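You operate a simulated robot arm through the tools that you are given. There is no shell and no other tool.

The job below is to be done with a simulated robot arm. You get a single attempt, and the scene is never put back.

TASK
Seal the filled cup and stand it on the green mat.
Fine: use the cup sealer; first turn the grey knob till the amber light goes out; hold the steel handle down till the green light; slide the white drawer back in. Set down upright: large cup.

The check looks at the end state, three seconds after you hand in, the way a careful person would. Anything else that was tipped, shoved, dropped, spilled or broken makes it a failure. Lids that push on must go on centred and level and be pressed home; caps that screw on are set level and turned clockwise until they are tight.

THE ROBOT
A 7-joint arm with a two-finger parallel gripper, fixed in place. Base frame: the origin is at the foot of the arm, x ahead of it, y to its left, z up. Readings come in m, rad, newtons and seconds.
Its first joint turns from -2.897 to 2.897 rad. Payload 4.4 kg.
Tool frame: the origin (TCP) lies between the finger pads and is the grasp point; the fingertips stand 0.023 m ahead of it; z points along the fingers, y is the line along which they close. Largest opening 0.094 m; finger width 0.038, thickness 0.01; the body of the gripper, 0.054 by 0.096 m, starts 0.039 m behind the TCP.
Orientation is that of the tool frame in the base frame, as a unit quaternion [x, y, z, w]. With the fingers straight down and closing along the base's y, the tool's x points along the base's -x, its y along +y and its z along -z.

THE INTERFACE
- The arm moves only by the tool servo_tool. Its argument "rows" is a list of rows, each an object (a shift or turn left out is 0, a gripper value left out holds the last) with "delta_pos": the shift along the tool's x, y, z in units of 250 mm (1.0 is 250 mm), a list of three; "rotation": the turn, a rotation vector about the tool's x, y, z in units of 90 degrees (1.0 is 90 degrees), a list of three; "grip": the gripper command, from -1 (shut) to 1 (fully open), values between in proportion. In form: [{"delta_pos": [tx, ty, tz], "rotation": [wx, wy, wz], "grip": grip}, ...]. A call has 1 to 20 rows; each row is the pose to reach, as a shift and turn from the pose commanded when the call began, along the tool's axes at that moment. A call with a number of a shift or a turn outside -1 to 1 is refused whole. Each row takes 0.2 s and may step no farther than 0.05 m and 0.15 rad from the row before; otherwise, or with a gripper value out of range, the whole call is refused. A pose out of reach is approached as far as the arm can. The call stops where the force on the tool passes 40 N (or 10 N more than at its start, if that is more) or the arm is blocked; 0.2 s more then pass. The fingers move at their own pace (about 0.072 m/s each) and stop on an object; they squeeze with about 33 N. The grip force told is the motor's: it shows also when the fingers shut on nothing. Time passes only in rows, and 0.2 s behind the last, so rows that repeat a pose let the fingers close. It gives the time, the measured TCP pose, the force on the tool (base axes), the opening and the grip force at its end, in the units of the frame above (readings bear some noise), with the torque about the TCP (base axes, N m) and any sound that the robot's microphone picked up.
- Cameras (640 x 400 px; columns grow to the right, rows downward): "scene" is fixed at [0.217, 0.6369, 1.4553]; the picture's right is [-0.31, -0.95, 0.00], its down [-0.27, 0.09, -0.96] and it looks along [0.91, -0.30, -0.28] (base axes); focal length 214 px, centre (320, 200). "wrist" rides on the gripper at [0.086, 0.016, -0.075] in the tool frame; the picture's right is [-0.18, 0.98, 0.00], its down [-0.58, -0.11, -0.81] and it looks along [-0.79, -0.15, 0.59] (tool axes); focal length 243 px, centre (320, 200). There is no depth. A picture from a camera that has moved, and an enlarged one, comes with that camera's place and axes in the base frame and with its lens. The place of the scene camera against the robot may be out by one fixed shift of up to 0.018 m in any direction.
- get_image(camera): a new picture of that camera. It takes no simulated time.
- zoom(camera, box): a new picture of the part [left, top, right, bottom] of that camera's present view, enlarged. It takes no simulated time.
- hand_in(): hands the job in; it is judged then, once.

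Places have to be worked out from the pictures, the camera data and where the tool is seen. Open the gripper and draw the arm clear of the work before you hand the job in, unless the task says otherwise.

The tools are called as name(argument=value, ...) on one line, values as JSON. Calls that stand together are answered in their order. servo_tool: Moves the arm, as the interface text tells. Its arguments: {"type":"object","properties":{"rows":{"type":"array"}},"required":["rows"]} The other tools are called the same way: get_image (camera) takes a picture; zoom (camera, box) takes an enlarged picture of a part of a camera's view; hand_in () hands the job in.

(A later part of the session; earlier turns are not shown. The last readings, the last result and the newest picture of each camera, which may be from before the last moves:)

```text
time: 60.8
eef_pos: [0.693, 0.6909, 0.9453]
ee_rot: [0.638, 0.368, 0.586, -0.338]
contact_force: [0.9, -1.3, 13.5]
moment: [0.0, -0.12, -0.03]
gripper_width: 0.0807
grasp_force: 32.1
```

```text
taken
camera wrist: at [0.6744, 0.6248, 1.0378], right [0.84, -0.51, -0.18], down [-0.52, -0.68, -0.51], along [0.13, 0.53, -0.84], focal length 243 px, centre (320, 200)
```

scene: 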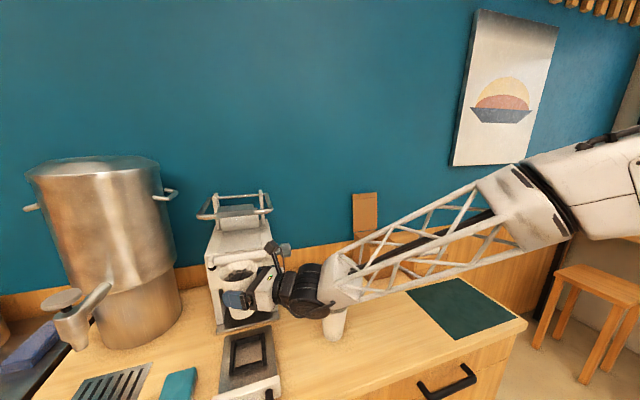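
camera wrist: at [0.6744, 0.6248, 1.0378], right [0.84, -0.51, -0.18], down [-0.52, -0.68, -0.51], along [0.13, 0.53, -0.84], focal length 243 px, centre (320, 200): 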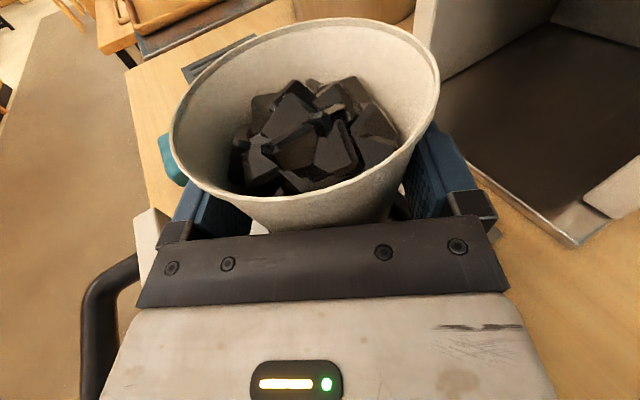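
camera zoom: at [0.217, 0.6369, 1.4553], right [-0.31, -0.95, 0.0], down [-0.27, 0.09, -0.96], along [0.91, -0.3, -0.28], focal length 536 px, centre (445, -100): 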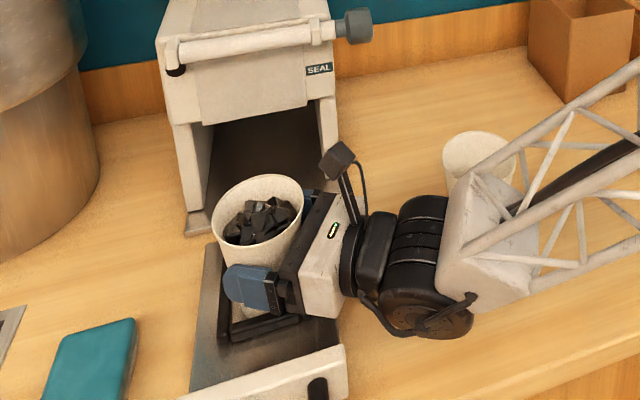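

The front bar hides the base's lower edge, so the cup is seated inside the frame. I ease off 2 mm and open the gripper.

servo_tool(rows=[{"delta_pos": [0.008, 0, 0]}, {"delta_pos": [0.008, 0, 0], "grip": 1}, {"delta_pos": [0.008, 0, 0]}, {"delta_pos": [0.008, 0, 0]}])

zoom(camera="scene", box=[220, 300, 300, 380])

get_image(camera="wrist")

```text
time: 61.8
eef_pos: [0.6934, 0.6912, 0.9453]
ee_rot: [0.638, 0.369, 0.585, -0.339]
contact_force: [-1.0, -0.9, 0.1]
moment: [-0.01, 0.01, -0.02]
gripper_width: 0.094
grasp_force: 0.2
```

```text
5.00 times, centred on (260, 340) of scene
camera zoom: at [0.217, 0.6369, 1.4553], right [-0.31, -0.95, 0.0], down [-0.27, 0.09, -0.96], along [0.91, -0.3, -0.28], focal length 1072 px, centre (620, -500)
```

zoom: 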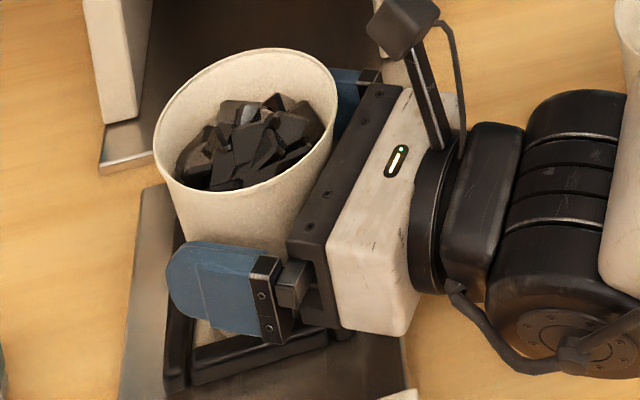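

```text
taken
camera wrist: at [0.6743, 0.6251, 1.0384], right [0.84, -0.51, -0.18], down [-0.52, -0.69, -0.51], along [0.13, 0.52, -0.84], focal length 243 px, centre (320, 200)
```

wrist: 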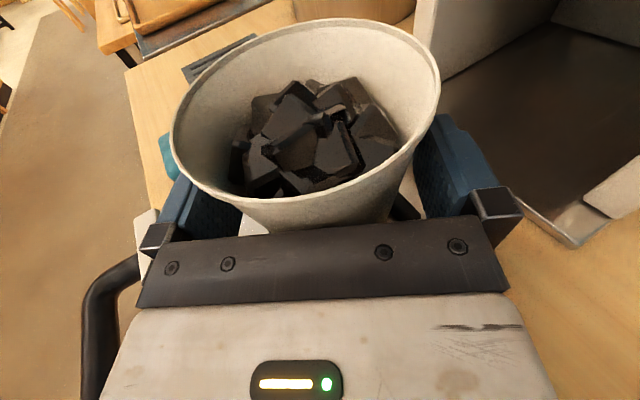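

The cup stands on its own. I withdraw horizontally 11 cm back along the approach direction.

servo_tool(rows=[{"delta_pos": [-0.004, 0, -0.05]}, {"delta_pos": [-0.011, 0, -0.13]}, {"delta_pos": [-0.02, 0, -0.23]}, {"delta_pos": [-0.029, 0, -0.33]}, {"delta_pos": [-0.038, 0, -0.44]}, {"delta_pos": [-0.038, 0, -0.44]}])

zoom(camera="scene", box=[190, 240, 350, 400])

get_image(camera="wrist")

```text
time: 63.2
eef_pos: [0.6383, 0.5933, 0.9456]
ee_rot: [0.639, 0.37, 0.584, -0.338]
contact_force: [0.1, -0.1, -0.4]
moment: [-0.03, 0.04, 0.01]
gripper_width: 0.0941
grasp_force: 0.0
```

```text
2.50 times, centred on (270, 320) of scene
camera zoom: at [0.217, 0.6369, 1.4553], right [-0.31, -0.95, 0.0], down [-0.27, 0.09, -0.96], along [0.91, -0.3, -0.28], focal length 536 px, centre (445, -100)
```

zoom: 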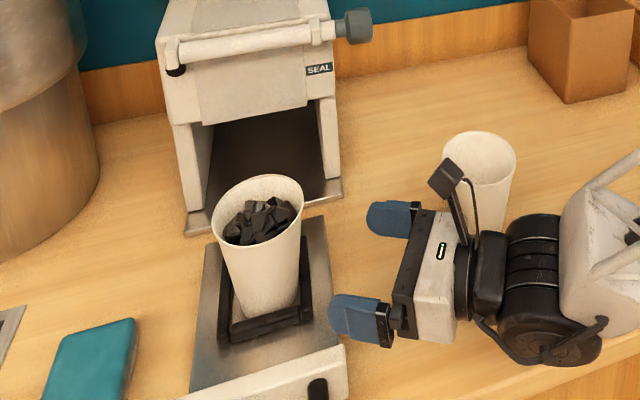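

```text
taken
camera wrist: at [0.6189, 0.5282, 1.0383], right [0.84, -0.51, -0.18], down [-0.52, -0.69, -0.51], along [0.13, 0.52, -0.84], focal length 243 px, centre (320, 200)
```

wrist: 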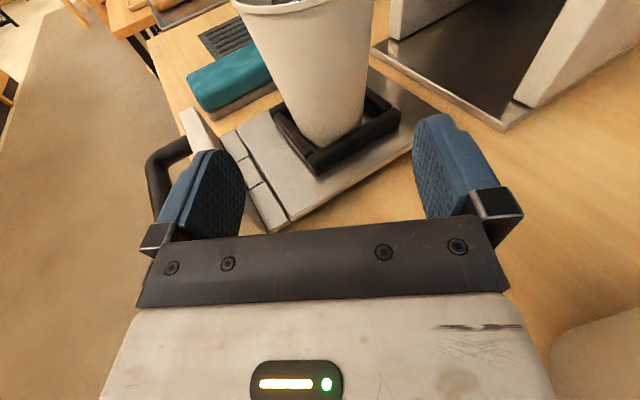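

The cup sits upright in the frame. Next I'll push the drawer in with a finger behind the handle: first I rise and back away, yawing the tool to point along +y.

servo_tool(rows=[{"delta_pos": [0.11, -0.06, -0.08], "rotation": [0.03, 0, -0.0026]}, {"delta_pos": [0.22, -0.15, -0.16], "rotation": [0.1, 0, -0.0087]}, {"delta_pos": [0.32, -0.25, -0.24], "rotation": [0.18, 0, -0.0157]}, {"delta_pos": [0.4, -0.36, -0.31], "rotation": [0.26, 0, -0.0227]}, {"delta_pos": [0.43, -0.452, -0.36], "rotation": [0.332, 0, -0.029]}, {"delta_pos": [0.43, -0.452, -0.36], "rotation": [0.332, 0, -0.029]}])

servo_tool(rows=[{"rotation": [0, -0.08, 0]}, {"rotation": [0, -0.16, 0]}, {"rotation": [0, -0.24, 0]}, {"rotation": [0, -0.32, 0]}, {"rotation": [0, -0.389, 0]}, {"rotation": [0, -0.389, 0]}])

get_image(camera="wrist")

get_image(camera="scene")

```text
time: 64.6
eef_pos: [0.4991, 0.5816, 1.0606]
ee_rot: [0.521, 0.522, 0.477, -0.478]
contact_force: [-0.4, -0.5, -0.2]
moment: [0.01, -0.05, 0.02]
gripper_width: 0.0939
grasp_force: 0.1
```

```text
time: 66.0
eef_pos: [0.5004, 0.5809, 1.0596]
ee_rot: [0.641, 0.641, 0.298, -0.299]
contact_force: [-0.2, 0.6, -0.7]
moment: [-0.03, -0.03, 0.0]
gripper_width: 0.0938
grasp_force: 0.1
```

```text
taken
camera wrist: at [0.5173, 0.5805, 1.1758], right [0.98, -0.12, -0.14], down [-0.11, -0.99, 0.07], along [-0.15, -0.06, -0.99], focal length 243 px, centre (320, 200)
```

wrist: 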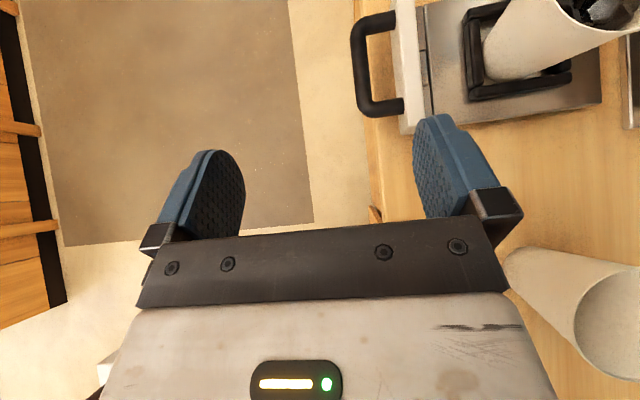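

```text
taken
```

scene: 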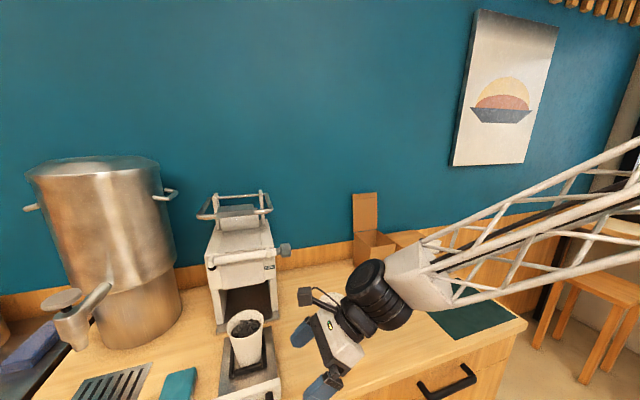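

The bar reads x≈0.538 and the panel x≈0.579. I move over the gap at (0.5105, 0.7075, 0.965).

servo_tool(rows=[{"delta_pos": [0.009, 0.01, 0.158]}, {"delta_pos": [0.018, 0.02, 0.316]}, {"delta_pos": [0.027, 0.03, 0.474]}, {"delta_pos": [0.036, 0.04, 0.631]}, {"delta_pos": [0.036, 0.04, 0.631]}])

get_image(camera="wrist")

```text
time: 67.2
eef_pos: [0.51, 0.7079, 0.9656]
ee_rot: [0.641, 0.641, 0.298, -0.299]
contact_force: [0.1, -0.3, -0.2]
moment: [0.04, -0.01, 0.02]
gripper_width: 0.0939
grasp_force: 0.1
```

```text
taken
camera wrist: at [0.5269, 0.7073, 1.0805], right [0.98, -0.12, -0.14], down [-0.11, -0.99, 0.07], along [-0.15, -0.06, -0.99], focal length 243 px, centre (320, 200)
```

wrist: 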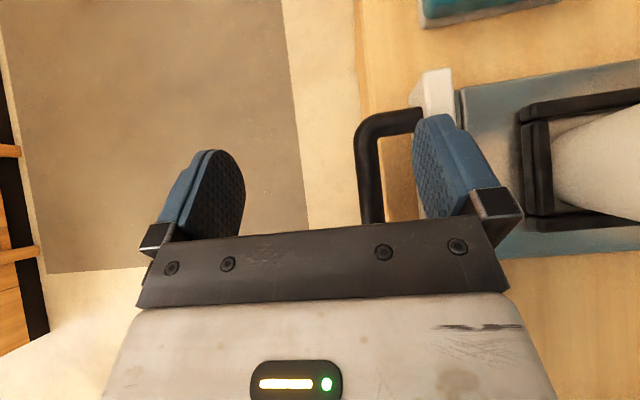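

The right finger is over the gap. I descend 6 cm to insert it.

servo_tool(rows=[{"delta_pos": [-0.047, 0.0, 0.039]}, {"delta_pos": [-0.094, 0.0, 0.079]}, {"delta_pos": [-0.14, 0.0, 0.118]}, {"delta_pos": [-0.187, 0.0, 0.157]}, {"delta_pos": [-0.187, 0.0, 0.157]}])

get_image(camera="wrist")

zoom(camera="scene", box=[190, 240, 350, 400])

```text
time: 68.4
eef_pos: [0.5113, 0.7075, 0.9049]
ee_rot: [0.64, 0.641, 0.299, -0.3]
contact_force: [-0.1, 0.1, 0.6]
moment: [0.0, 0.0, 0.02]
gripper_width: 0.0941
grasp_force: 0.1
```

```text
taken
camera wrist: at [0.5273, 0.7073, 1.0192], right [0.98, -0.12, -0.14], down [-0.11, -0.99, 0.07], along [-0.15, -0.06, -0.99], focal length 243 px, centre (320, 200)
```

wrist: 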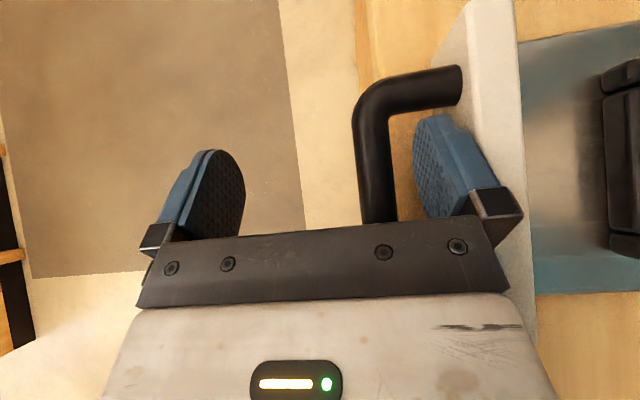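

```text
2.50 times, centred on (270, 320) of scene
camera zoom: at [0.217, 0.6369, 1.4553], right [-0.31, -0.95, 0.0], down [-0.27, 0.09, -0.96], along [0.91, -0.3, -0.28], focal length 536 px, centre (445, -100)
```

zoom: 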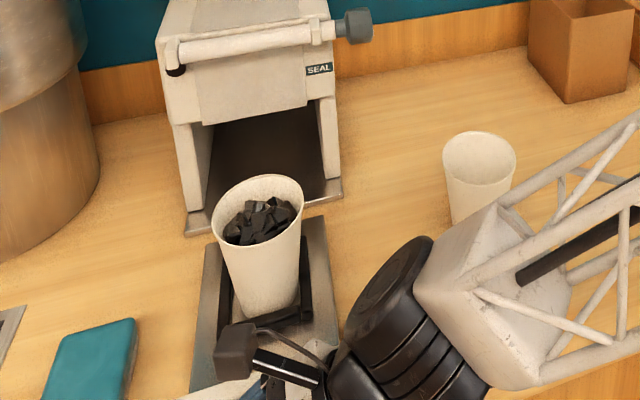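

Finger is in the gap. I push the drawer toward +x slowly (1 cm per row), first 10 cm.

servo_tool(rows=[{"delta_pos": [0, 0.03, 0]}, {"delta_pos": [0, 0.06, 0]}, {"delta_pos": [0, 0.1, 0]}, {"delta_pos": [0, 0.14, 0]}, {"delta_pos": [0, 0.18, 0]}, {"delta_pos": [0, 0.22, 0]}, {"delta_pos": [0, 0.26, 0]}, {"delta_pos": [0, 0.3, 0]}, {"delta_pos": [0, 0.34, 0]}, {"delta_pos": [0, 0.38, 0]}, {"delta_pos": [0, 0.4, 0]}, {"delta_pos": [0, 0.4, 0]}])

get_image(camera="wrist")

zoom(camera="scene", box=[190, 240, 350, 400])

```text
time: 71.0
eef_pos: [0.6095, 0.7068, 0.9052]
ee_rot: [0.641, 0.641, 0.299, -0.299]
contact_force: [-0.3, 0.6, 0.4]
moment: [0.01, -0.01, 0.0]
gripper_width: 0.0936
grasp_force: 0.1
```

```text
taken
camera wrist: at [0.6268, 0.7068, 1.0207], right [0.98, -0.12, -0.14], down [-0.11, -0.99, 0.07], along [-0.15, -0.06, -0.99], focal length 243 px, centre (320, 200)
```

wrist: 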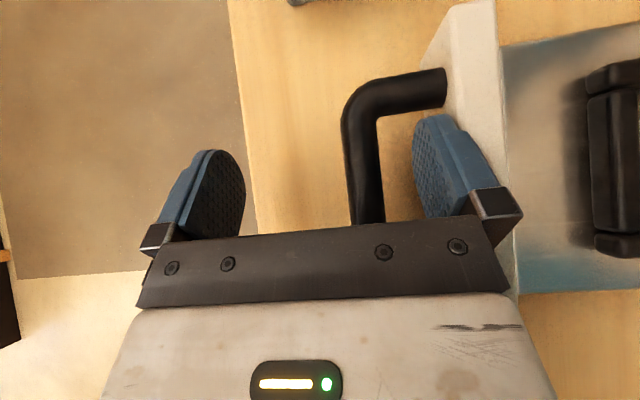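

```text
2.50 times, centred on (270, 320) of scene
camera zoom: at [0.217, 0.6369, 1.4553], right [-0.31, -0.95, 0.0], down [-0.27, 0.09, -0.96], along [0.91, -0.3, -0.28], focal length 536 px, centre (445, -100)
```

zoom: 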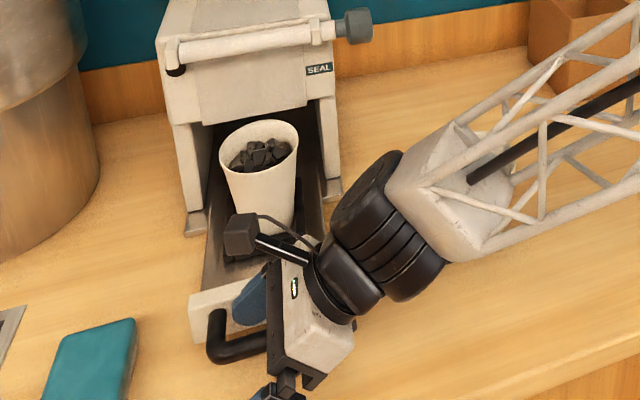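

It slides smoothly with the cup upright. I push another 10 cm.

servo_tool(rows=[{"delta_pos": [0, 0.03, 0]}, {"delta_pos": [0, 0.06, 0]}, {"delta_pos": [0, 0.1, 0]}, {"delta_pos": [0, 0.14, 0]}, {"delta_pos": [0, 0.18, 0]}, {"delta_pos": [0, 0.22, 0]}, {"delta_pos": [0, 0.26, 0]}, {"delta_pos": [0, 0.3, 0]}, {"delta_pos": [0, 0.34, 0]}, {"delta_pos": [0, 0.38, 0]}, {"delta_pos": [0, 0.4, 0]}, {"delta_pos": [0, 0.4, 0]}])

get_image(camera="wrist")

zoom(camera="scene", box=[190, 240, 350, 400])

```text
time: 73.6
eef_pos: [0.7099, 0.7076, 0.9046]
ee_rot: [0.641, 0.641, 0.299, -0.298]
contact_force: [0.3, -0.8, -0.4]
moment: [0.02, 0.0, -0.02]
gripper_width: 0.0938
grasp_force: 0.0
```

```text
taken
camera wrist: at [0.7265, 0.7074, 1.0205], right [0.98, -0.12, -0.14], down [-0.11, -0.99, 0.07], along [-0.15, -0.06, -0.99], focal length 243 px, centre (320, 200)
```

wrist: 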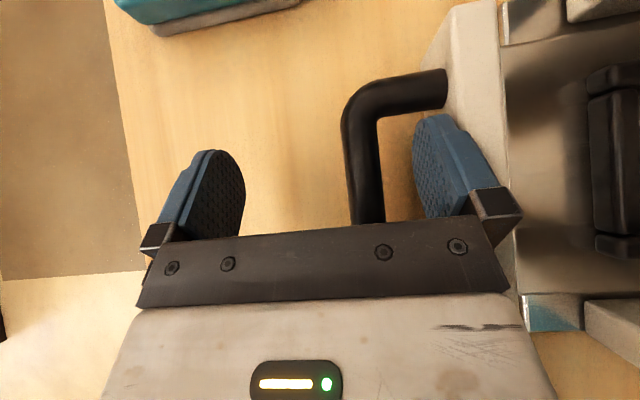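

```text
2.50 times, centred on (270, 320) of scene
camera zoom: at [0.217, 0.6369, 1.4553], right [-0.31, -0.95, 0.0], down [-0.27, 0.09, -0.96], along [0.91, -0.3, -0.28], focal length 536 px, centre (445, -100)
```

zoom: 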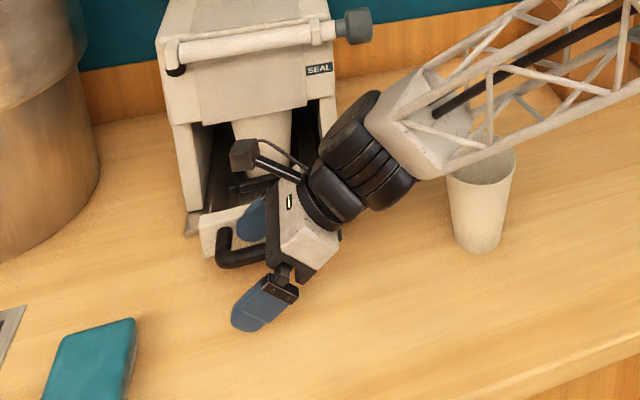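

The cup has gone under the flap without force. About 4.6 cm remain; I push on gently until it stops.

servo_tool(rows=[{"delta_pos": [0, 0.025, 0]}, {"delta_pos": [0, 0.05, 0]}, {"delta_pos": [0, 0.075, 0]}, {"delta_pos": [0, 0.1, 0]}, {"delta_pos": [0, 0.125, 0]}, {"delta_pos": [0, 0.15, 0]}, {"delta_pos": [0, 0.165, 0]}, {"delta_pos": [0, 0.18, 0]}, {"delta_pos": [0, 0.19, 0]}, {"delta_pos": [0, 0.2, 0]}, {"delta_pos": [0, 0.2, 0]}])

get_image(camera="wrist")

zoom(camera="scene", box=[190, 180, 350, 340])

```text
time: 76.0
eef_pos: [0.7599, 0.7082, 0.9038]
ee_rot: [0.641, 0.641, 0.298, -0.299]
contact_force: [-36.1, -9.7, 4.5]
moment: [-0.09, -0.24, -1.12]
gripper_width: 0.0782
grasp_force: 0.2
```

```text
taken
camera wrist: at [0.7762, 0.7078, 1.0194], right [0.98, -0.12, -0.14], down [-0.11, -0.99, 0.07], along [-0.15, -0.06, -0.99], focal length 243 px, centre (320, 200)
```

wrist: 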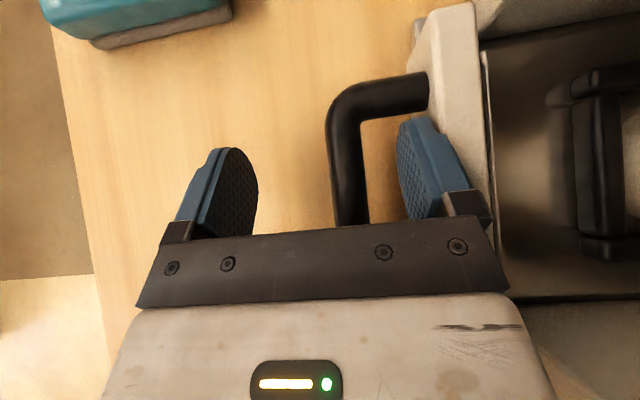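

```text
2.50 times, centred on (270, 260) of scene
camera zoom: at [0.217, 0.6369, 1.4553], right [-0.31, -0.95, 0.0], down [-0.27, 0.09, -0.96], along [0.91, -0.3, -0.28], focal length 536 px, centre (445, 50)
```

zoom: 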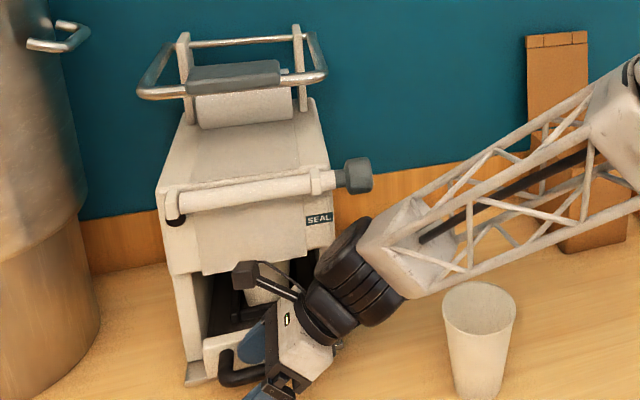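

The drawer is back at its original closed position (solid −36 N stop). I back off 1 cm in the gap, rise clear, and retreat toward −x.

servo_tool(rows=[{"delta_pos": [0, -0.03, 0]}, {"delta_pos": [0, -0.05, 0]}, {"delta_pos": [0.06, -0.05, -0.05]}, {"delta_pos": [0.13, -0.05, -0.11]}, {"delta_pos": [0.21, -0.08, -0.18]}, {"delta_pos": [0.25, -0.2, -0.22]}, {"delta_pos": [0.3, -0.35, -0.26]}, {"delta_pos": [0.36, -0.5, -0.3]}, {"delta_pos": [0.36, -0.5, -0.3]}])

get_image(camera="scene")

zoom(camera="scene", box=[190, 180, 310, 340])

get_image(camera="wrist")

```text
time: 78.0
eef_pos: [0.6365, 0.7074, 1.0227]
ee_rot: [0.641, 0.641, 0.299, -0.298]
contact_force: [0.3, 0.1, 0.4]
moment: [0.01, -0.01, -0.02]
gripper_width: 0.0941
grasp_force: 0.1
```

```text
taken
```

scene: 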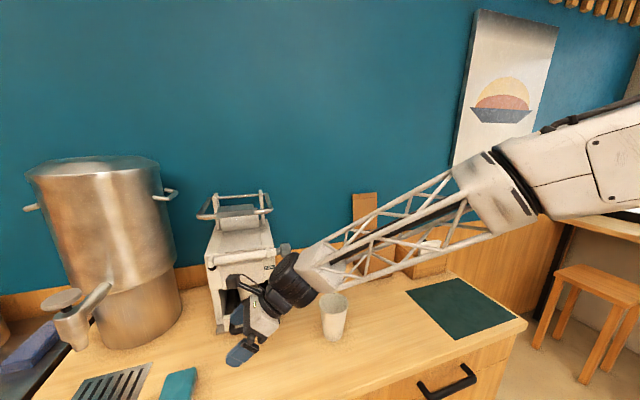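

```text
2.50 times, centred on (250, 260) of scene
camera zoom: at [0.217, 0.6369, 1.4553], right [-0.31, -0.95, 0.0], down [-0.27, 0.09, -0.96], along [0.91, -0.3, -0.28], focal length 536 px, centre (495, 50)
```

zoom: 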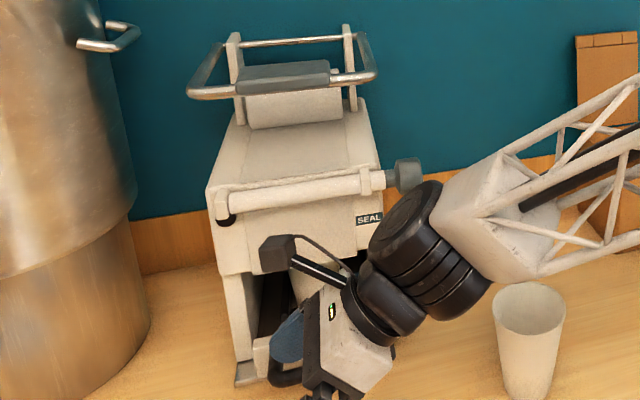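

```text
taken
camera wrist: at [0.653, 0.7073, 1.1378], right [0.98, -0.12, -0.14], down [-0.11, -0.99, 0.07], along [-0.15, -0.06, -0.99], focal length 243 px, centre (320, 200)
```

wrist: 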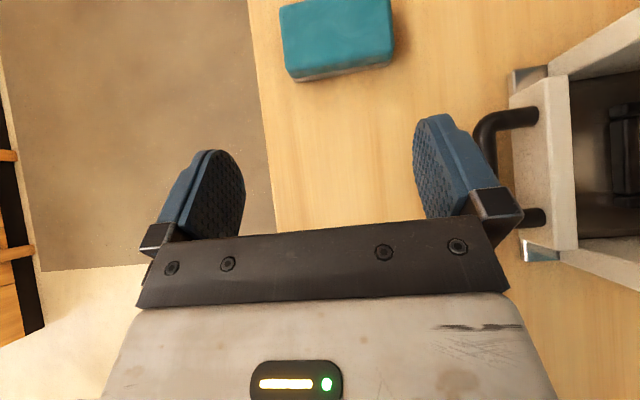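

The drawer is closed. From earlier wrist views the grey grip of the steel handle is near (0.853, 0.703, z≈1.25). I rise and re-orient the tool (nearly horizontal, pointing toward the handle) with fingers shut to press it.

servo_tool(rows=[{"delta_pos": [0.1, -0.04, -0.11], "rotation": [0, 0.03, 0], "grip": -1}, {"delta_pos": [0.2, -0.08, -0.22], "rotation": [0, 0.09, 0]}, {"delta_pos": [0.3, -0.12, -0.33], "rotation": [0, 0.15, 0]}, {"delta_pos": [0.4, -0.16, -0.44], "rotation": [0, 0.21, 0]}, {"delta_pos": [0.5, -0.2, -0.55], "rotation": [0, 0.27, 0]}, {"delta_pos": [0.597, -0.24, -0.658], "rotation": [0, 0.333, 0]}, {"delta_pos": [0.597, -0.24, -0.658], "rotation": [0, 0.333, 0]}])

servo_tool(rows=[{"rotation": [-0.079, 0, 0.014]}, {"rotation": [-0.158, 0, 0.0279]}, {"rotation": [-0.237, 0, 0.0419]}, {"rotation": [-0.316, 0, 0.0559]}, {"rotation": [-0.395, 0, 0.0698]}, {"rotation": [-0.474, 0, 0.0838]}, {"rotation": [-0.553, 0, 0.0978]}, {"rotation": [-0.632, 0, 0.1117]}, {"rotation": [-0.7114, 0, 0.1257]}, {"rotation": [-0.7114, 0, 0.1257]}])

get_image(camera="wrist")

get_image(camera="scene")

```text
time: 79.6
eef_pos: [0.5746, 0.676, 1.2441]
ee_rot: [0.542, 0.541, 0.455, -0.454]
contact_force: [-1.3, -0.2, 0.2]
moment: [0.04, -0.01, 0.0]
gripper_width: 0.0001
grasp_force: 33.2
```

```text
time: 81.8
eef_pos: [0.5754, 0.6775, 1.2423]
ee_rot: [0.747, 0.165, 0.629, -0.139]
contact_force: [-0.3, 0.3, -0.5]
moment: [0.01, 0.01, -0.04]
gripper_width: 0.0
grasp_force: 33.2
out of reach, approached as far as the arm can: row 6, 7
```

```text
taken
camera wrist: at [0.5294, 0.6393, 1.3416], right [0.39, -0.9, -0.18], down [-0.86, -0.28, -0.43], along [0.34, 0.32, -0.88], focal length 243 px, centre (320, 200)
```

wrist: 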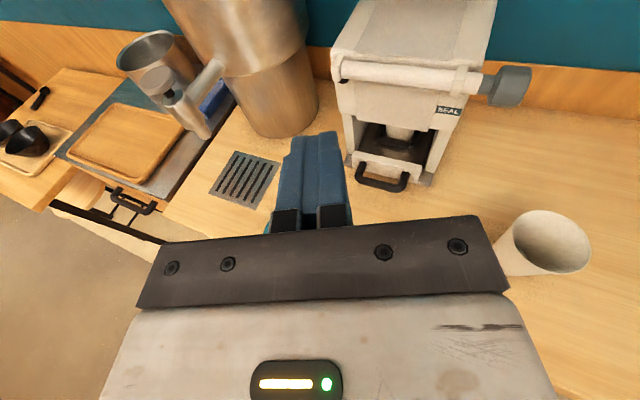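

```text
taken
```

scene: 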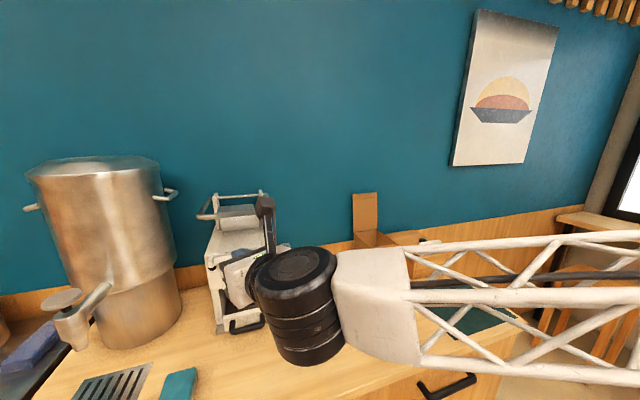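

Orientation reached. I move up and forward to about (0.72, 0.69, 1.33) to look down on the handle.

servo_tool(rows=[{"delta_pos": [0.15, 0.0, 0.0]}, {"delta_pos": [0.28, 0.02, 0.06]}, {"delta_pos": [0.38, 0.08, 0.2]}, {"delta_pos": [0.42, 0.14, 0.34]}, {"delta_pos": [0.442, 0.2, 0.477]}, {"delta_pos": [0.442, 0.2, 0.477]}])

get_image(camera="wrist")

get_image(camera="scene")

```text
time: 83.2
eef_pos: [0.721, 0.6898, 1.332]
ee_rot: [0.748, 0.166, 0.627, -0.139]
contact_force: [-0.5, -1.1, -0.3]
moment: [0.0, 0.0, 0.03]
gripper_width: 0.0
grasp_force: 33.0
```

```text
taken
camera wrist: at [0.6753, 0.6511, 1.4301], right [0.39, -0.9, -0.18], down [-0.86, -0.28, -0.43], along [0.34, 0.32, -0.88], focal length 243 px, centre (320, 200)
```

wrist: 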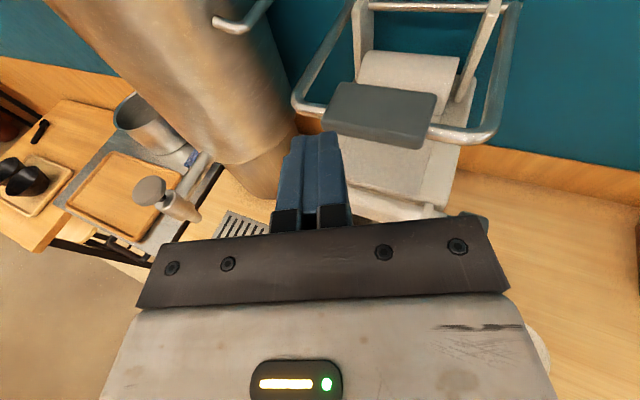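

```text
taken
```

scene: 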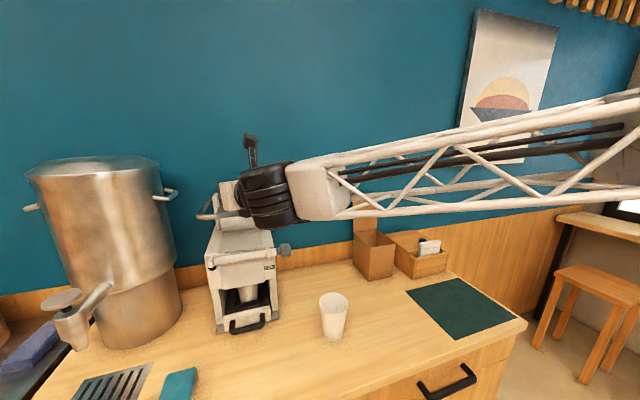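

The grip measures at about (0.850, 0.698, 1.25), bar spanning y 0.60–0.795. I move over it at z≈1.33.

servo_tool(rows=[{"delta_pos": [0.022, 0.048, 0.124]}, {"delta_pos": [0.044, 0.095, 0.248]}, {"delta_pos": [0.065, 0.143, 0.371]}, {"delta_pos": [0.087, 0.19, 0.495]}, {"delta_pos": [0.087, 0.19, 0.495]}])

get_image(camera="wrist")

zoom(camera="scene", box=[180, 130, 340, 290])

```text
time: 84.4
eef_pos: [0.8564, 0.7006, 1.3318]
ee_rot: [0.748, 0.165, 0.628, -0.138]
contact_force: [-0.2, 0.2, -0.7]
moment: [-0.04, 0.04, -0.02]
gripper_width: 0.0
grasp_force: 32.7
```

```text
taken
camera wrist: at [0.8102, 0.6619, 1.4304], right [0.39, -0.9, -0.18], down [-0.86, -0.28, -0.43], along [0.34, 0.32, -0.88], focal length 243 px, centre (320, 200)
```

wrist: 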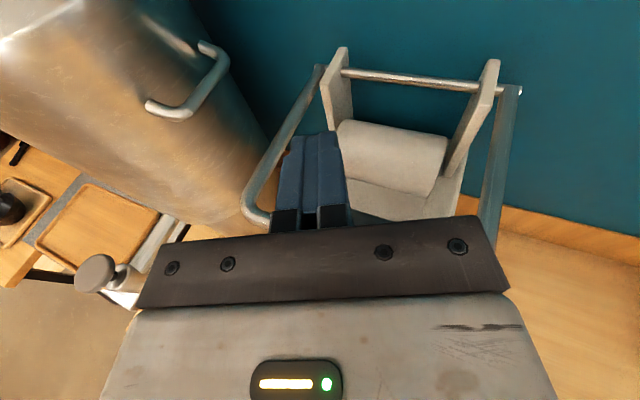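

```text
2.50 times, centred on (260, 210) of scene
camera zoom: at [0.217, 0.6369, 1.4553], right [-0.31, -0.95, 0.0], down [-0.27, 0.09, -0.96], along [0.91, -0.3, -0.28], focal length 536 px, centre (470, 175)
```

zoom: 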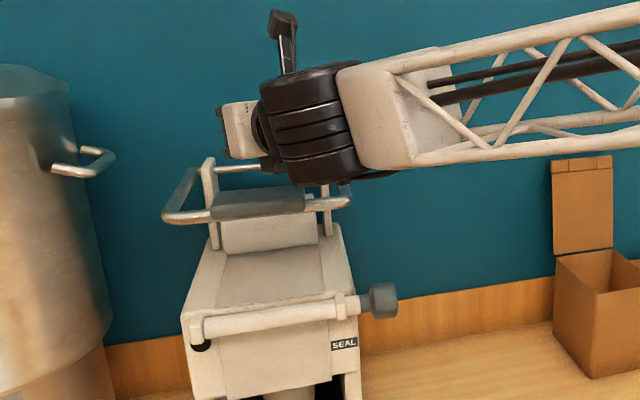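

The handle pivots on posts at x≈1.02, z≈1.26, so the bar should move almost straight down. I descend slowly onto the grip and read the force.

servo_tool(rows=[{"delta_pos": [-0.04, 0, 0.007]}, {"delta_pos": [-0.08, 0, 0.014]}, {"delta_pos": [-0.12, 0, 0.021]}, {"delta_pos": [-0.15, 0, 0.026]}, {"delta_pos": [-0.18, 0, 0.032]}, {"delta_pos": [-0.2, 0, 0.035]}, {"delta_pos": [-0.22, 0, 0.039]}, {"delta_pos": [-0.24, 0, 0.042]}, {"delta_pos": [-0.24, 0, 0.042]}])

get_image(camera="wrist")

zoom(camera="scene", box=[180, 130, 340, 290])

```text
time: 86.4
eef_pos: [0.8538, 0.6996, 1.2699]
ee_rot: [0.748, 0.166, 0.627, -0.139]
contact_force: [-1.2, -0.1, 3.5]
moment: [0.01, 0.0, 0.02]
gripper_width: 0.0
grasp_force: 33.1
```

```text
taken
camera wrist: at [0.809, 0.6621, 1.3683], right [0.39, -0.9, -0.18], down [-0.86, -0.28, -0.43], along [0.34, 0.32, -0.88], focal length 243 px, centre (320, 200)
```

wrist: 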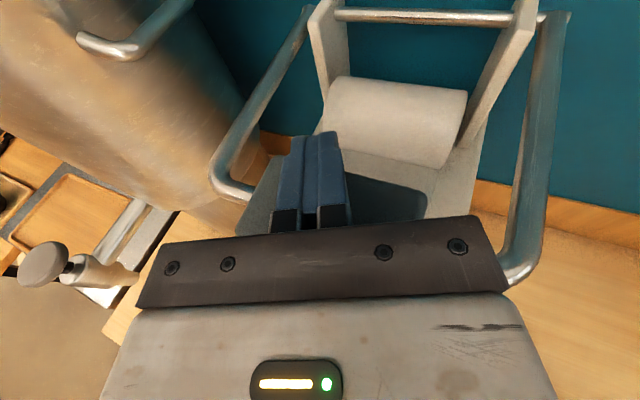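

```text
2.50 times, centred on (260, 210) of scene
camera zoom: at [0.217, 0.6369, 1.4553], right [-0.31, -0.95, 0.0], down [-0.27, 0.09, -0.96], along [0.91, -0.3, -0.28], focal length 536 px, centre (470, 175)
```

zoom: 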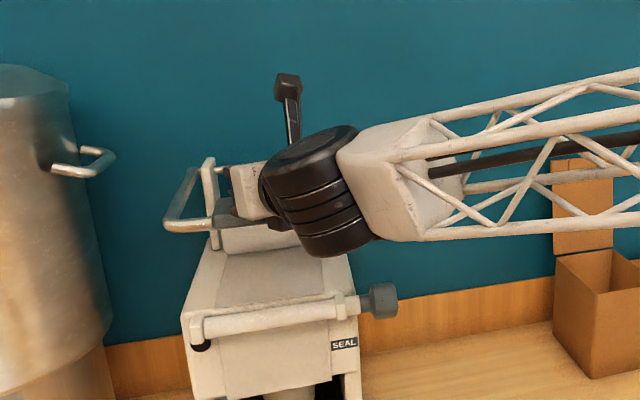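

Light contact (3.5 N). I keep pressing down, 8 cm more in small rows.

servo_tool(rows=[{"delta_pos": [-0.04, 0, 0.007]}, {"delta_pos": [-0.08, 0, 0.014]}, {"delta_pos": [-0.12, 0, 0.021]}, {"delta_pos": [-0.16, 0, 0.028]}, {"delta_pos": [-0.2, 0, 0.035]}, {"delta_pos": [-0.2, 0, 0.035]}])

get_image(camera="wrist")

zoom(camera="scene", box=[180, 130, 340, 290])

```text
time: 87.8
eef_pos: [0.853, 0.7002, 1.2204]
ee_rot: [0.748, 0.166, 0.628, -0.139]
contact_force: [1.8, -0.4, 9.0]
moment: [0.01, -0.17, 0.04]
gripper_width: 0.0
grasp_force: 33.0
```

```text
taken
camera wrist: at [0.8075, 0.6623, 1.3179], right [0.39, -0.9, -0.18], down [-0.86, -0.28, -0.43], along [0.34, 0.32, -0.88], focal length 243 px, centre (320, 200)
```

wrist: 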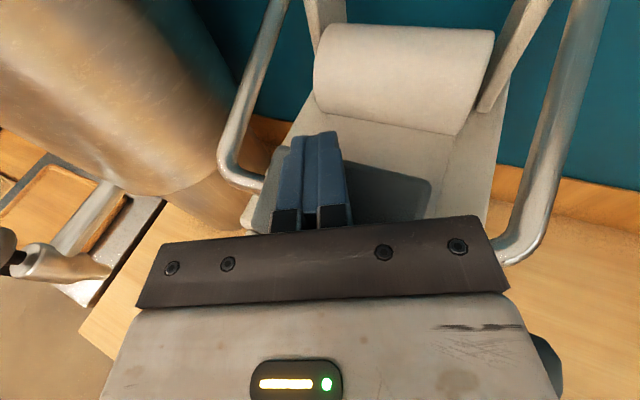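

```text
2.50 times, centred on (260, 210) of scene
camera zoom: at [0.217, 0.6369, 1.4553], right [-0.31, -0.95, 0.0], down [-0.27, 0.09, -0.96], along [0.91, -0.3, -0.28], focal length 536 px, centre (470, 175)
```

zoom: 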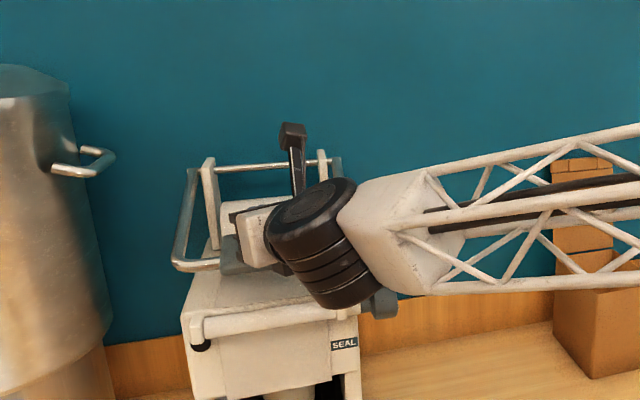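

The handle follows (9 N). I continue down toward its stop.

servo_tool(rows=[{"delta_pos": [-0.03, 0, 0.005]}, {"delta_pos": [-0.06, 0, 0.01]}, {"delta_pos": [-0.09, 0, 0.016]}, {"delta_pos": [-0.12, 0, 0.021]}, {"delta_pos": [-0.12, 0, 0.021]}])

get_image(camera="wrist")

zoom(camera="scene", box=[180, 130, 340, 290])

```text
time: 88.4
eef_pos: [0.8533, 0.7004, 1.2159]
ee_rot: [0.745, 0.165, 0.631, -0.141]
contact_force: [-2.8, -0.7, 8.5]
moment: [0.04, -0.09, -0.05]
gripper_width: 0.0
grasp_force: 32.7
stopped in row 3: the force on the tool passed its limit at 46 N (the readings are from after the stop); the commanded pose is now the measured one
```

```text
taken
camera wrist: at [0.807, 0.6618, 1.3131], right [0.39, -0.9, -0.18], down [-0.85, -0.28, -0.44], along [0.35, 0.33, -0.88], focal length 243 px, centre (320, 200)
```

wrist: 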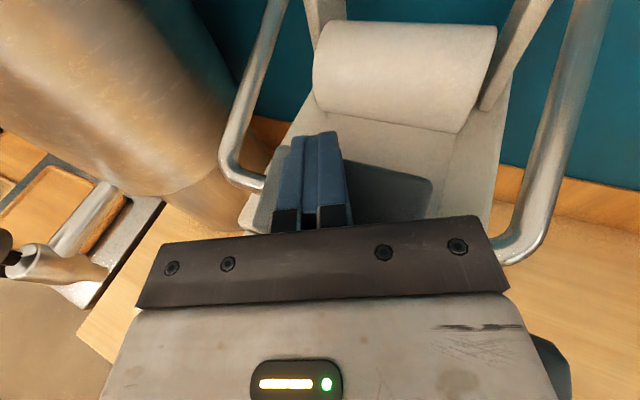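

```text
2.50 times, centred on (260, 210) of scene
camera zoom: at [0.217, 0.6369, 1.4553], right [-0.31, -0.95, 0.0], down [-0.27, 0.09, -0.96], along [0.91, -0.3, -0.28], focal length 536 px, centre (470, 175)
```

zoom: 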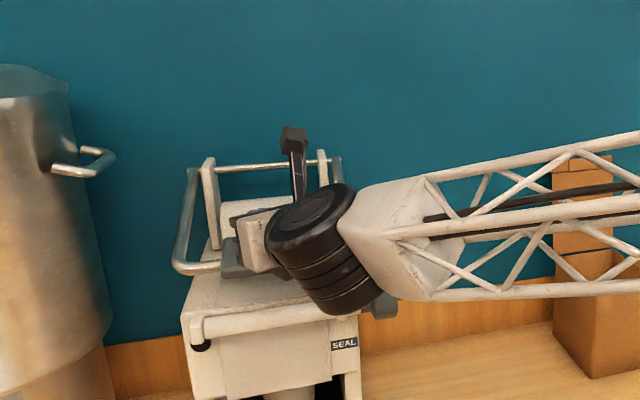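

A hard stop at z≈1.215 (46 N spike) — the handle's bottom. I press with a slight 2 mm offset and hold for three seconds, then look at the lamp.

servo_tool(rows=[{"delta_pos": [-0.006, 0, 0.001]}, {"delta_pos": [-0.008, 0, 0.001]}, {"delta_pos": [-0.008, 0, 0.001]}, {"delta_pos": [-0.008, 0, 0.001]}, {"delta_pos": [-0.008, 0, 0.001]}, {"delta_pos": [-0.008, 0, 0.001]}, {"delta_pos": [-0.008, 0, 0.001]}, {"delta_pos": [-0.008, 0, 0.001]}, {"delta_pos": [-0.008, 0, 0.001]}, {"delta_pos": [-0.008, 0, 0.001]}])

zoom(camera="scene", box=[180, 130, 340, 290])

```text
time: 90.8
eef_pos: [0.8525, 0.7005, 1.2152]
ee_rot: [0.744, 0.164, 0.632, -0.141]
contact_force: [-4.6, -0.6, 8.1]
moment: [0.06, -0.07, 0.06]
gripper_width: 0.0001
grasp_force: 32.4
stopped in row 10: the force on the tool passed its limit at 40 N (the readings are from after the stop); the commanded pose is now the measured one
```

```text
2.50 times, centred on (260, 210) of scene
camera zoom: at [0.217, 0.6369, 1.4553], right [-0.31, -0.95, 0.0], down [-0.27, 0.09, -0.96], along [0.91, -0.3, -0.28], focal length 536 px, centre (470, 175)
```

zoom: 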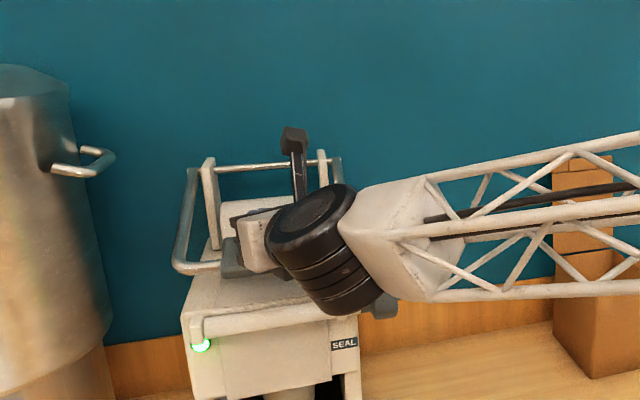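

The green light is on. I release the handle by rising slowly, letting it come back up.

servo_tool(rows=[{"delta_pos": [0.06, 0, -0.01]}, {"delta_pos": [0.12, 0, -0.021]}, {"delta_pos": [0.18, 0, -0.031]}, {"delta_pos": [0.24, 0, -0.042]}, {"delta_pos": [0.32, 0, -0.056]}, {"delta_pos": [0.4, 0, -0.07]}, {"delta_pos": [0.48, 0, -0.083]}, {"delta_pos": [0.48, 0, -0.083]}])

zoom(camera="scene", box=[180, 130, 340, 290])

```text
time: 92.6
eef_pos: [0.8535, 0.6992, 1.3365]
ee_rot: [0.744, 0.164, 0.632, -0.141]
contact_force: [0.1, -0.5, 0.3]
moment: [0.02, 0.01, 0.0]
gripper_width: 0.0
grasp_force: 33.1
```

```text
2.50 times, centred on (260, 210) of scene
camera zoom: at [0.217, 0.6369, 1.4553], right [-0.31, -0.95, 0.0], down [-0.27, 0.09, -0.96], along [0.91, -0.3, -0.28], focal length 536 px, centre (470, 175)
```

zoom: 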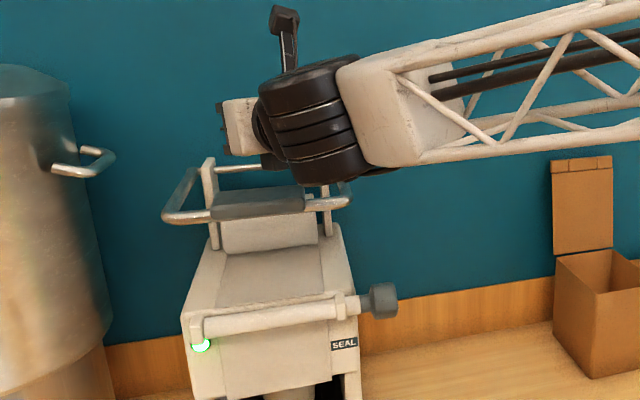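

The handle is back up with green still lit. I retrace to the clear spot and yaw back to the +y-pointing pose with fingers opening.

servo_tool(rows=[{"delta_pos": [-0.022, -0.048, -0.124]}, {"delta_pos": [-0.044, -0.095, -0.248]}, {"delta_pos": [-0.065, -0.143, -0.371]}, {"delta_pos": [-0.087, -0.19, -0.495]}, {"delta_pos": [-0.12, -0.25, -0.64]}, {"delta_pos": [-0.18, -0.31, -0.78]}, {"delta_pos": [-0.27, -0.36, -0.9]}, {"delta_pos": [-0.4, -0.39, -0.972]}, {"delta_pos": [-0.529, -0.39, -0.972]}, {"delta_pos": [-0.529, -0.39, -0.972], "grip": 1}])

servo_tool(rows=[{"rotation": [0.079, 0, -0.014]}, {"rotation": [0.158, 0, -0.0279]}, {"rotation": [0.237, 0, -0.0419]}, {"rotation": [0.316, 0, -0.0559]}, {"rotation": [0.395, 0, -0.0698]}, {"rotation": [0.474, 0, -0.0838]}, {"rotation": [0.553, 0, -0.0978]}, {"rotation": [0.632, 0, -0.1117]}, {"rotation": [0.7114, 0, -0.1257]}, {"rotation": [0.7114, 0, -0.1257]}])

get_image(camera="scene")

```text
time: 94.8
eef_pos: [0.5733, 0.6775, 1.2442]
ee_rot: [0.745, 0.165, 0.631, -0.141]
contact_force: [0.4, 0.1, 0.6]
moment: [-0.01, 0.03, 0.02]
gripper_width: 0.0537
grasp_force: 0.5
```

```text
time: 97.0
eef_pos: [0.5742, 0.6772, 1.2439]
ee_rot: [0.538, 0.542, 0.458, -0.454]
contact_force: [-0.6, 0.0, 0.0]
moment: [-0.01, 0.0, 0.02]
gripper_width: 0.0941
grasp_force: 0.0
out of reach, approached as far as the arm can: row 4, 5
```

```text
taken
```

scene: 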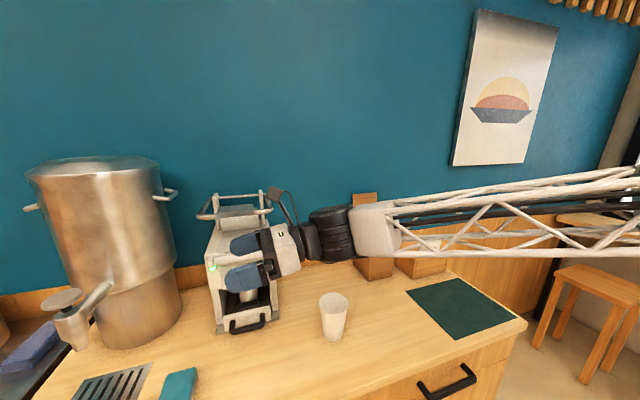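

Good. I pitch back to 40° below horizontal and come down in front of the drawer handle in two legs.

servo_tool(rows=[{"delta_pos": [-0.1, 0.02, 0.03], "rotation": [0, -0.06, 0], "grip": 1}, {"delta_pos": [-0.21, 0.04, 0.06], "rotation": [0, -0.13, 0]}, {"delta_pos": [-0.32, 0.07, 0.09], "rotation": [0, -0.2, 0]}, {"delta_pos": [-0.43, 0.09, 0.12], "rotation": [0, -0.27, 0]}, {"delta_pos": [-0.541, 0.12, 0.157], "rotation": [0, -0.333, 0]}, {"delta_pos": [-0.541, 0.12, 0.157], "rotation": [0, -0.333, 0]}])

servo_tool(rows=[{"delta_pos": [-0.1, 0.05, 0.1]}, {"delta_pos": [-0.2, 0.1, 0.2]}, {"delta_pos": [-0.3, 0.16, 0.31]}, {"delta_pos": [-0.418, 0.2, 0.429]}, {"delta_pos": [-0.418, 0.2, 0.429]}])

get_image(camera="wrist")

get_image(camera="scene")

```text
time: 98.4
eef_pos: [0.6038, 0.6941, 1.1033]
ee_rot: [0.639, 0.641, 0.303, -0.298]
contact_force: [0.3, 0.5, -0.2]
moment: [-0.03, -0.03, -0.01]
gripper_width: 0.0938
grasp_force: 0.0
```

```text
time: 99.6
eef_pos: [0.6566, 0.7099, 0.956]
ee_rot: [0.639, 0.641, 0.304, -0.298]
contact_force: [0.8, 0.5, -0.8]
moment: [0.0, -0.02, -0.02]
gripper_width: 0.0937
grasp_force: 0.0
```

```text
taken
camera wrist: at [0.6731, 0.708, 1.07], right [0.98, -0.12, -0.13], down [-0.11, -0.99, 0.07], along [-0.14, -0.05, -0.99], focal length 243 px, centre (320, 200)
```

wrist: 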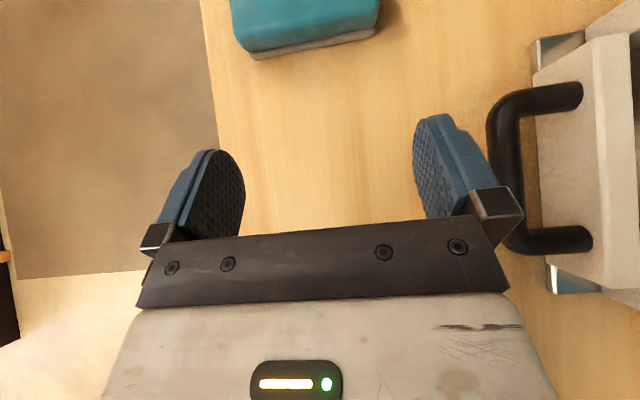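

```text
taken
```

scene: 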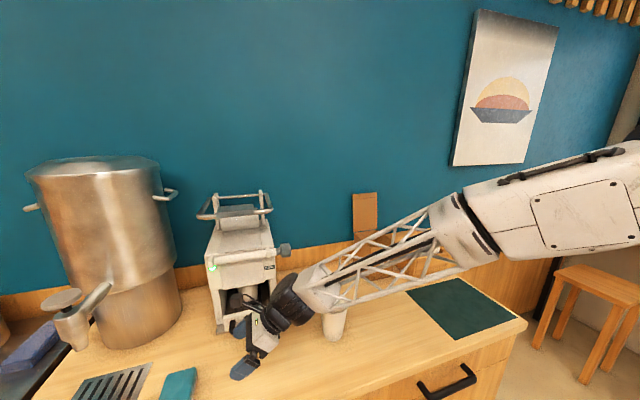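

I shift to x≈0.745 so the right finger is over the handle gap, then check.

servo_tool(rows=[{"delta_pos": [-0.005, 0.12, 0]}, {"delta_pos": [-0.01, 0.24, 0]}, {"delta_pos": [-0.015, 0.354, 0]}, {"delta_pos": [-0.015, 0.354, 0]}])

get_image(camera="wrist")

```text
time: 100.6
eef_pos: [0.7482, 0.7061, 0.9532]
ee_rot: [0.638, 0.641, 0.304, -0.299]
contact_force: [0.2, -0.4, 0.6]
moment: [0.03, -0.03, -0.01]
gripper_width: 0.094
grasp_force: 0.0
```

```text
taken
camera wrist: at [0.7633, 0.7059, 1.0682], right [0.98, -0.12, -0.13], down [-0.11, -0.99, 0.07], along [-0.14, -0.05, -0.99], focal length 243 px, centre (320, 200)
```

wrist: 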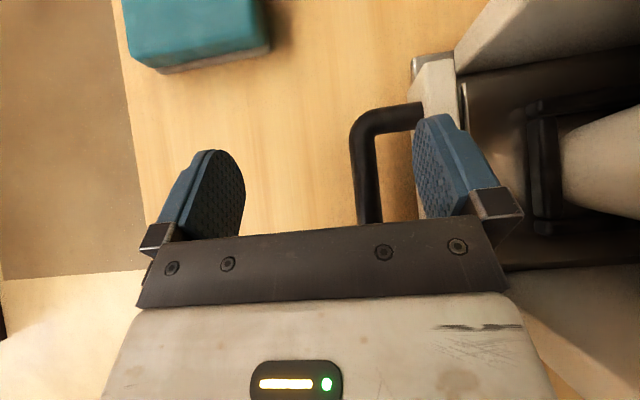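

Slightly close to the panel; I shift 3 mm back while descending 5 cm to hook.

servo_tool(rows=[{"delta_pos": [0, -0.012, 0]}, {"delta_pos": [-0.04, -0.012, 0.032]}, {"delta_pos": [-0.077, -0.012, 0.065]}, {"delta_pos": [-0.115, -0.012, 0.097]}, {"delta_pos": [-0.153, -0.012, 0.129]}, {"delta_pos": [-0.153, -0.012, 0.129]}])

get_image(camera="wrist")

```text
time: 102.0
eef_pos: [0.7431, 0.7085, 0.9034]
ee_rot: [0.638, 0.642, 0.303, -0.298]
contact_force: [0.0, 0.8, 0.6]
moment: [-0.01, 0.02, -0.01]
gripper_width: 0.0941
grasp_force: 0.0
```

```text
taken
camera wrist: at [0.759, 0.7074, 1.0183], right [0.98, -0.12, -0.13], down [-0.11, -0.99, 0.07], along [-0.14, -0.05, -0.99], focal length 243 px, centre (320, 200)
```

wrist: 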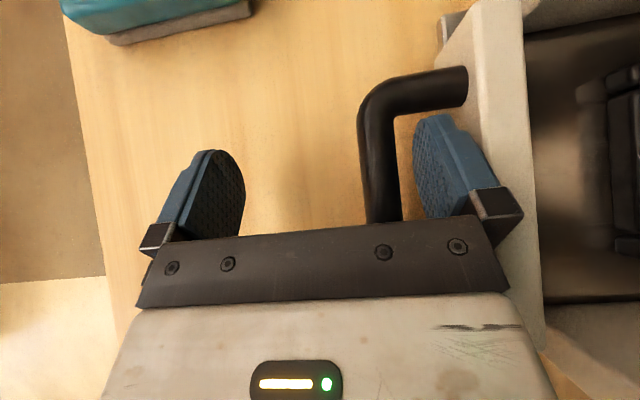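

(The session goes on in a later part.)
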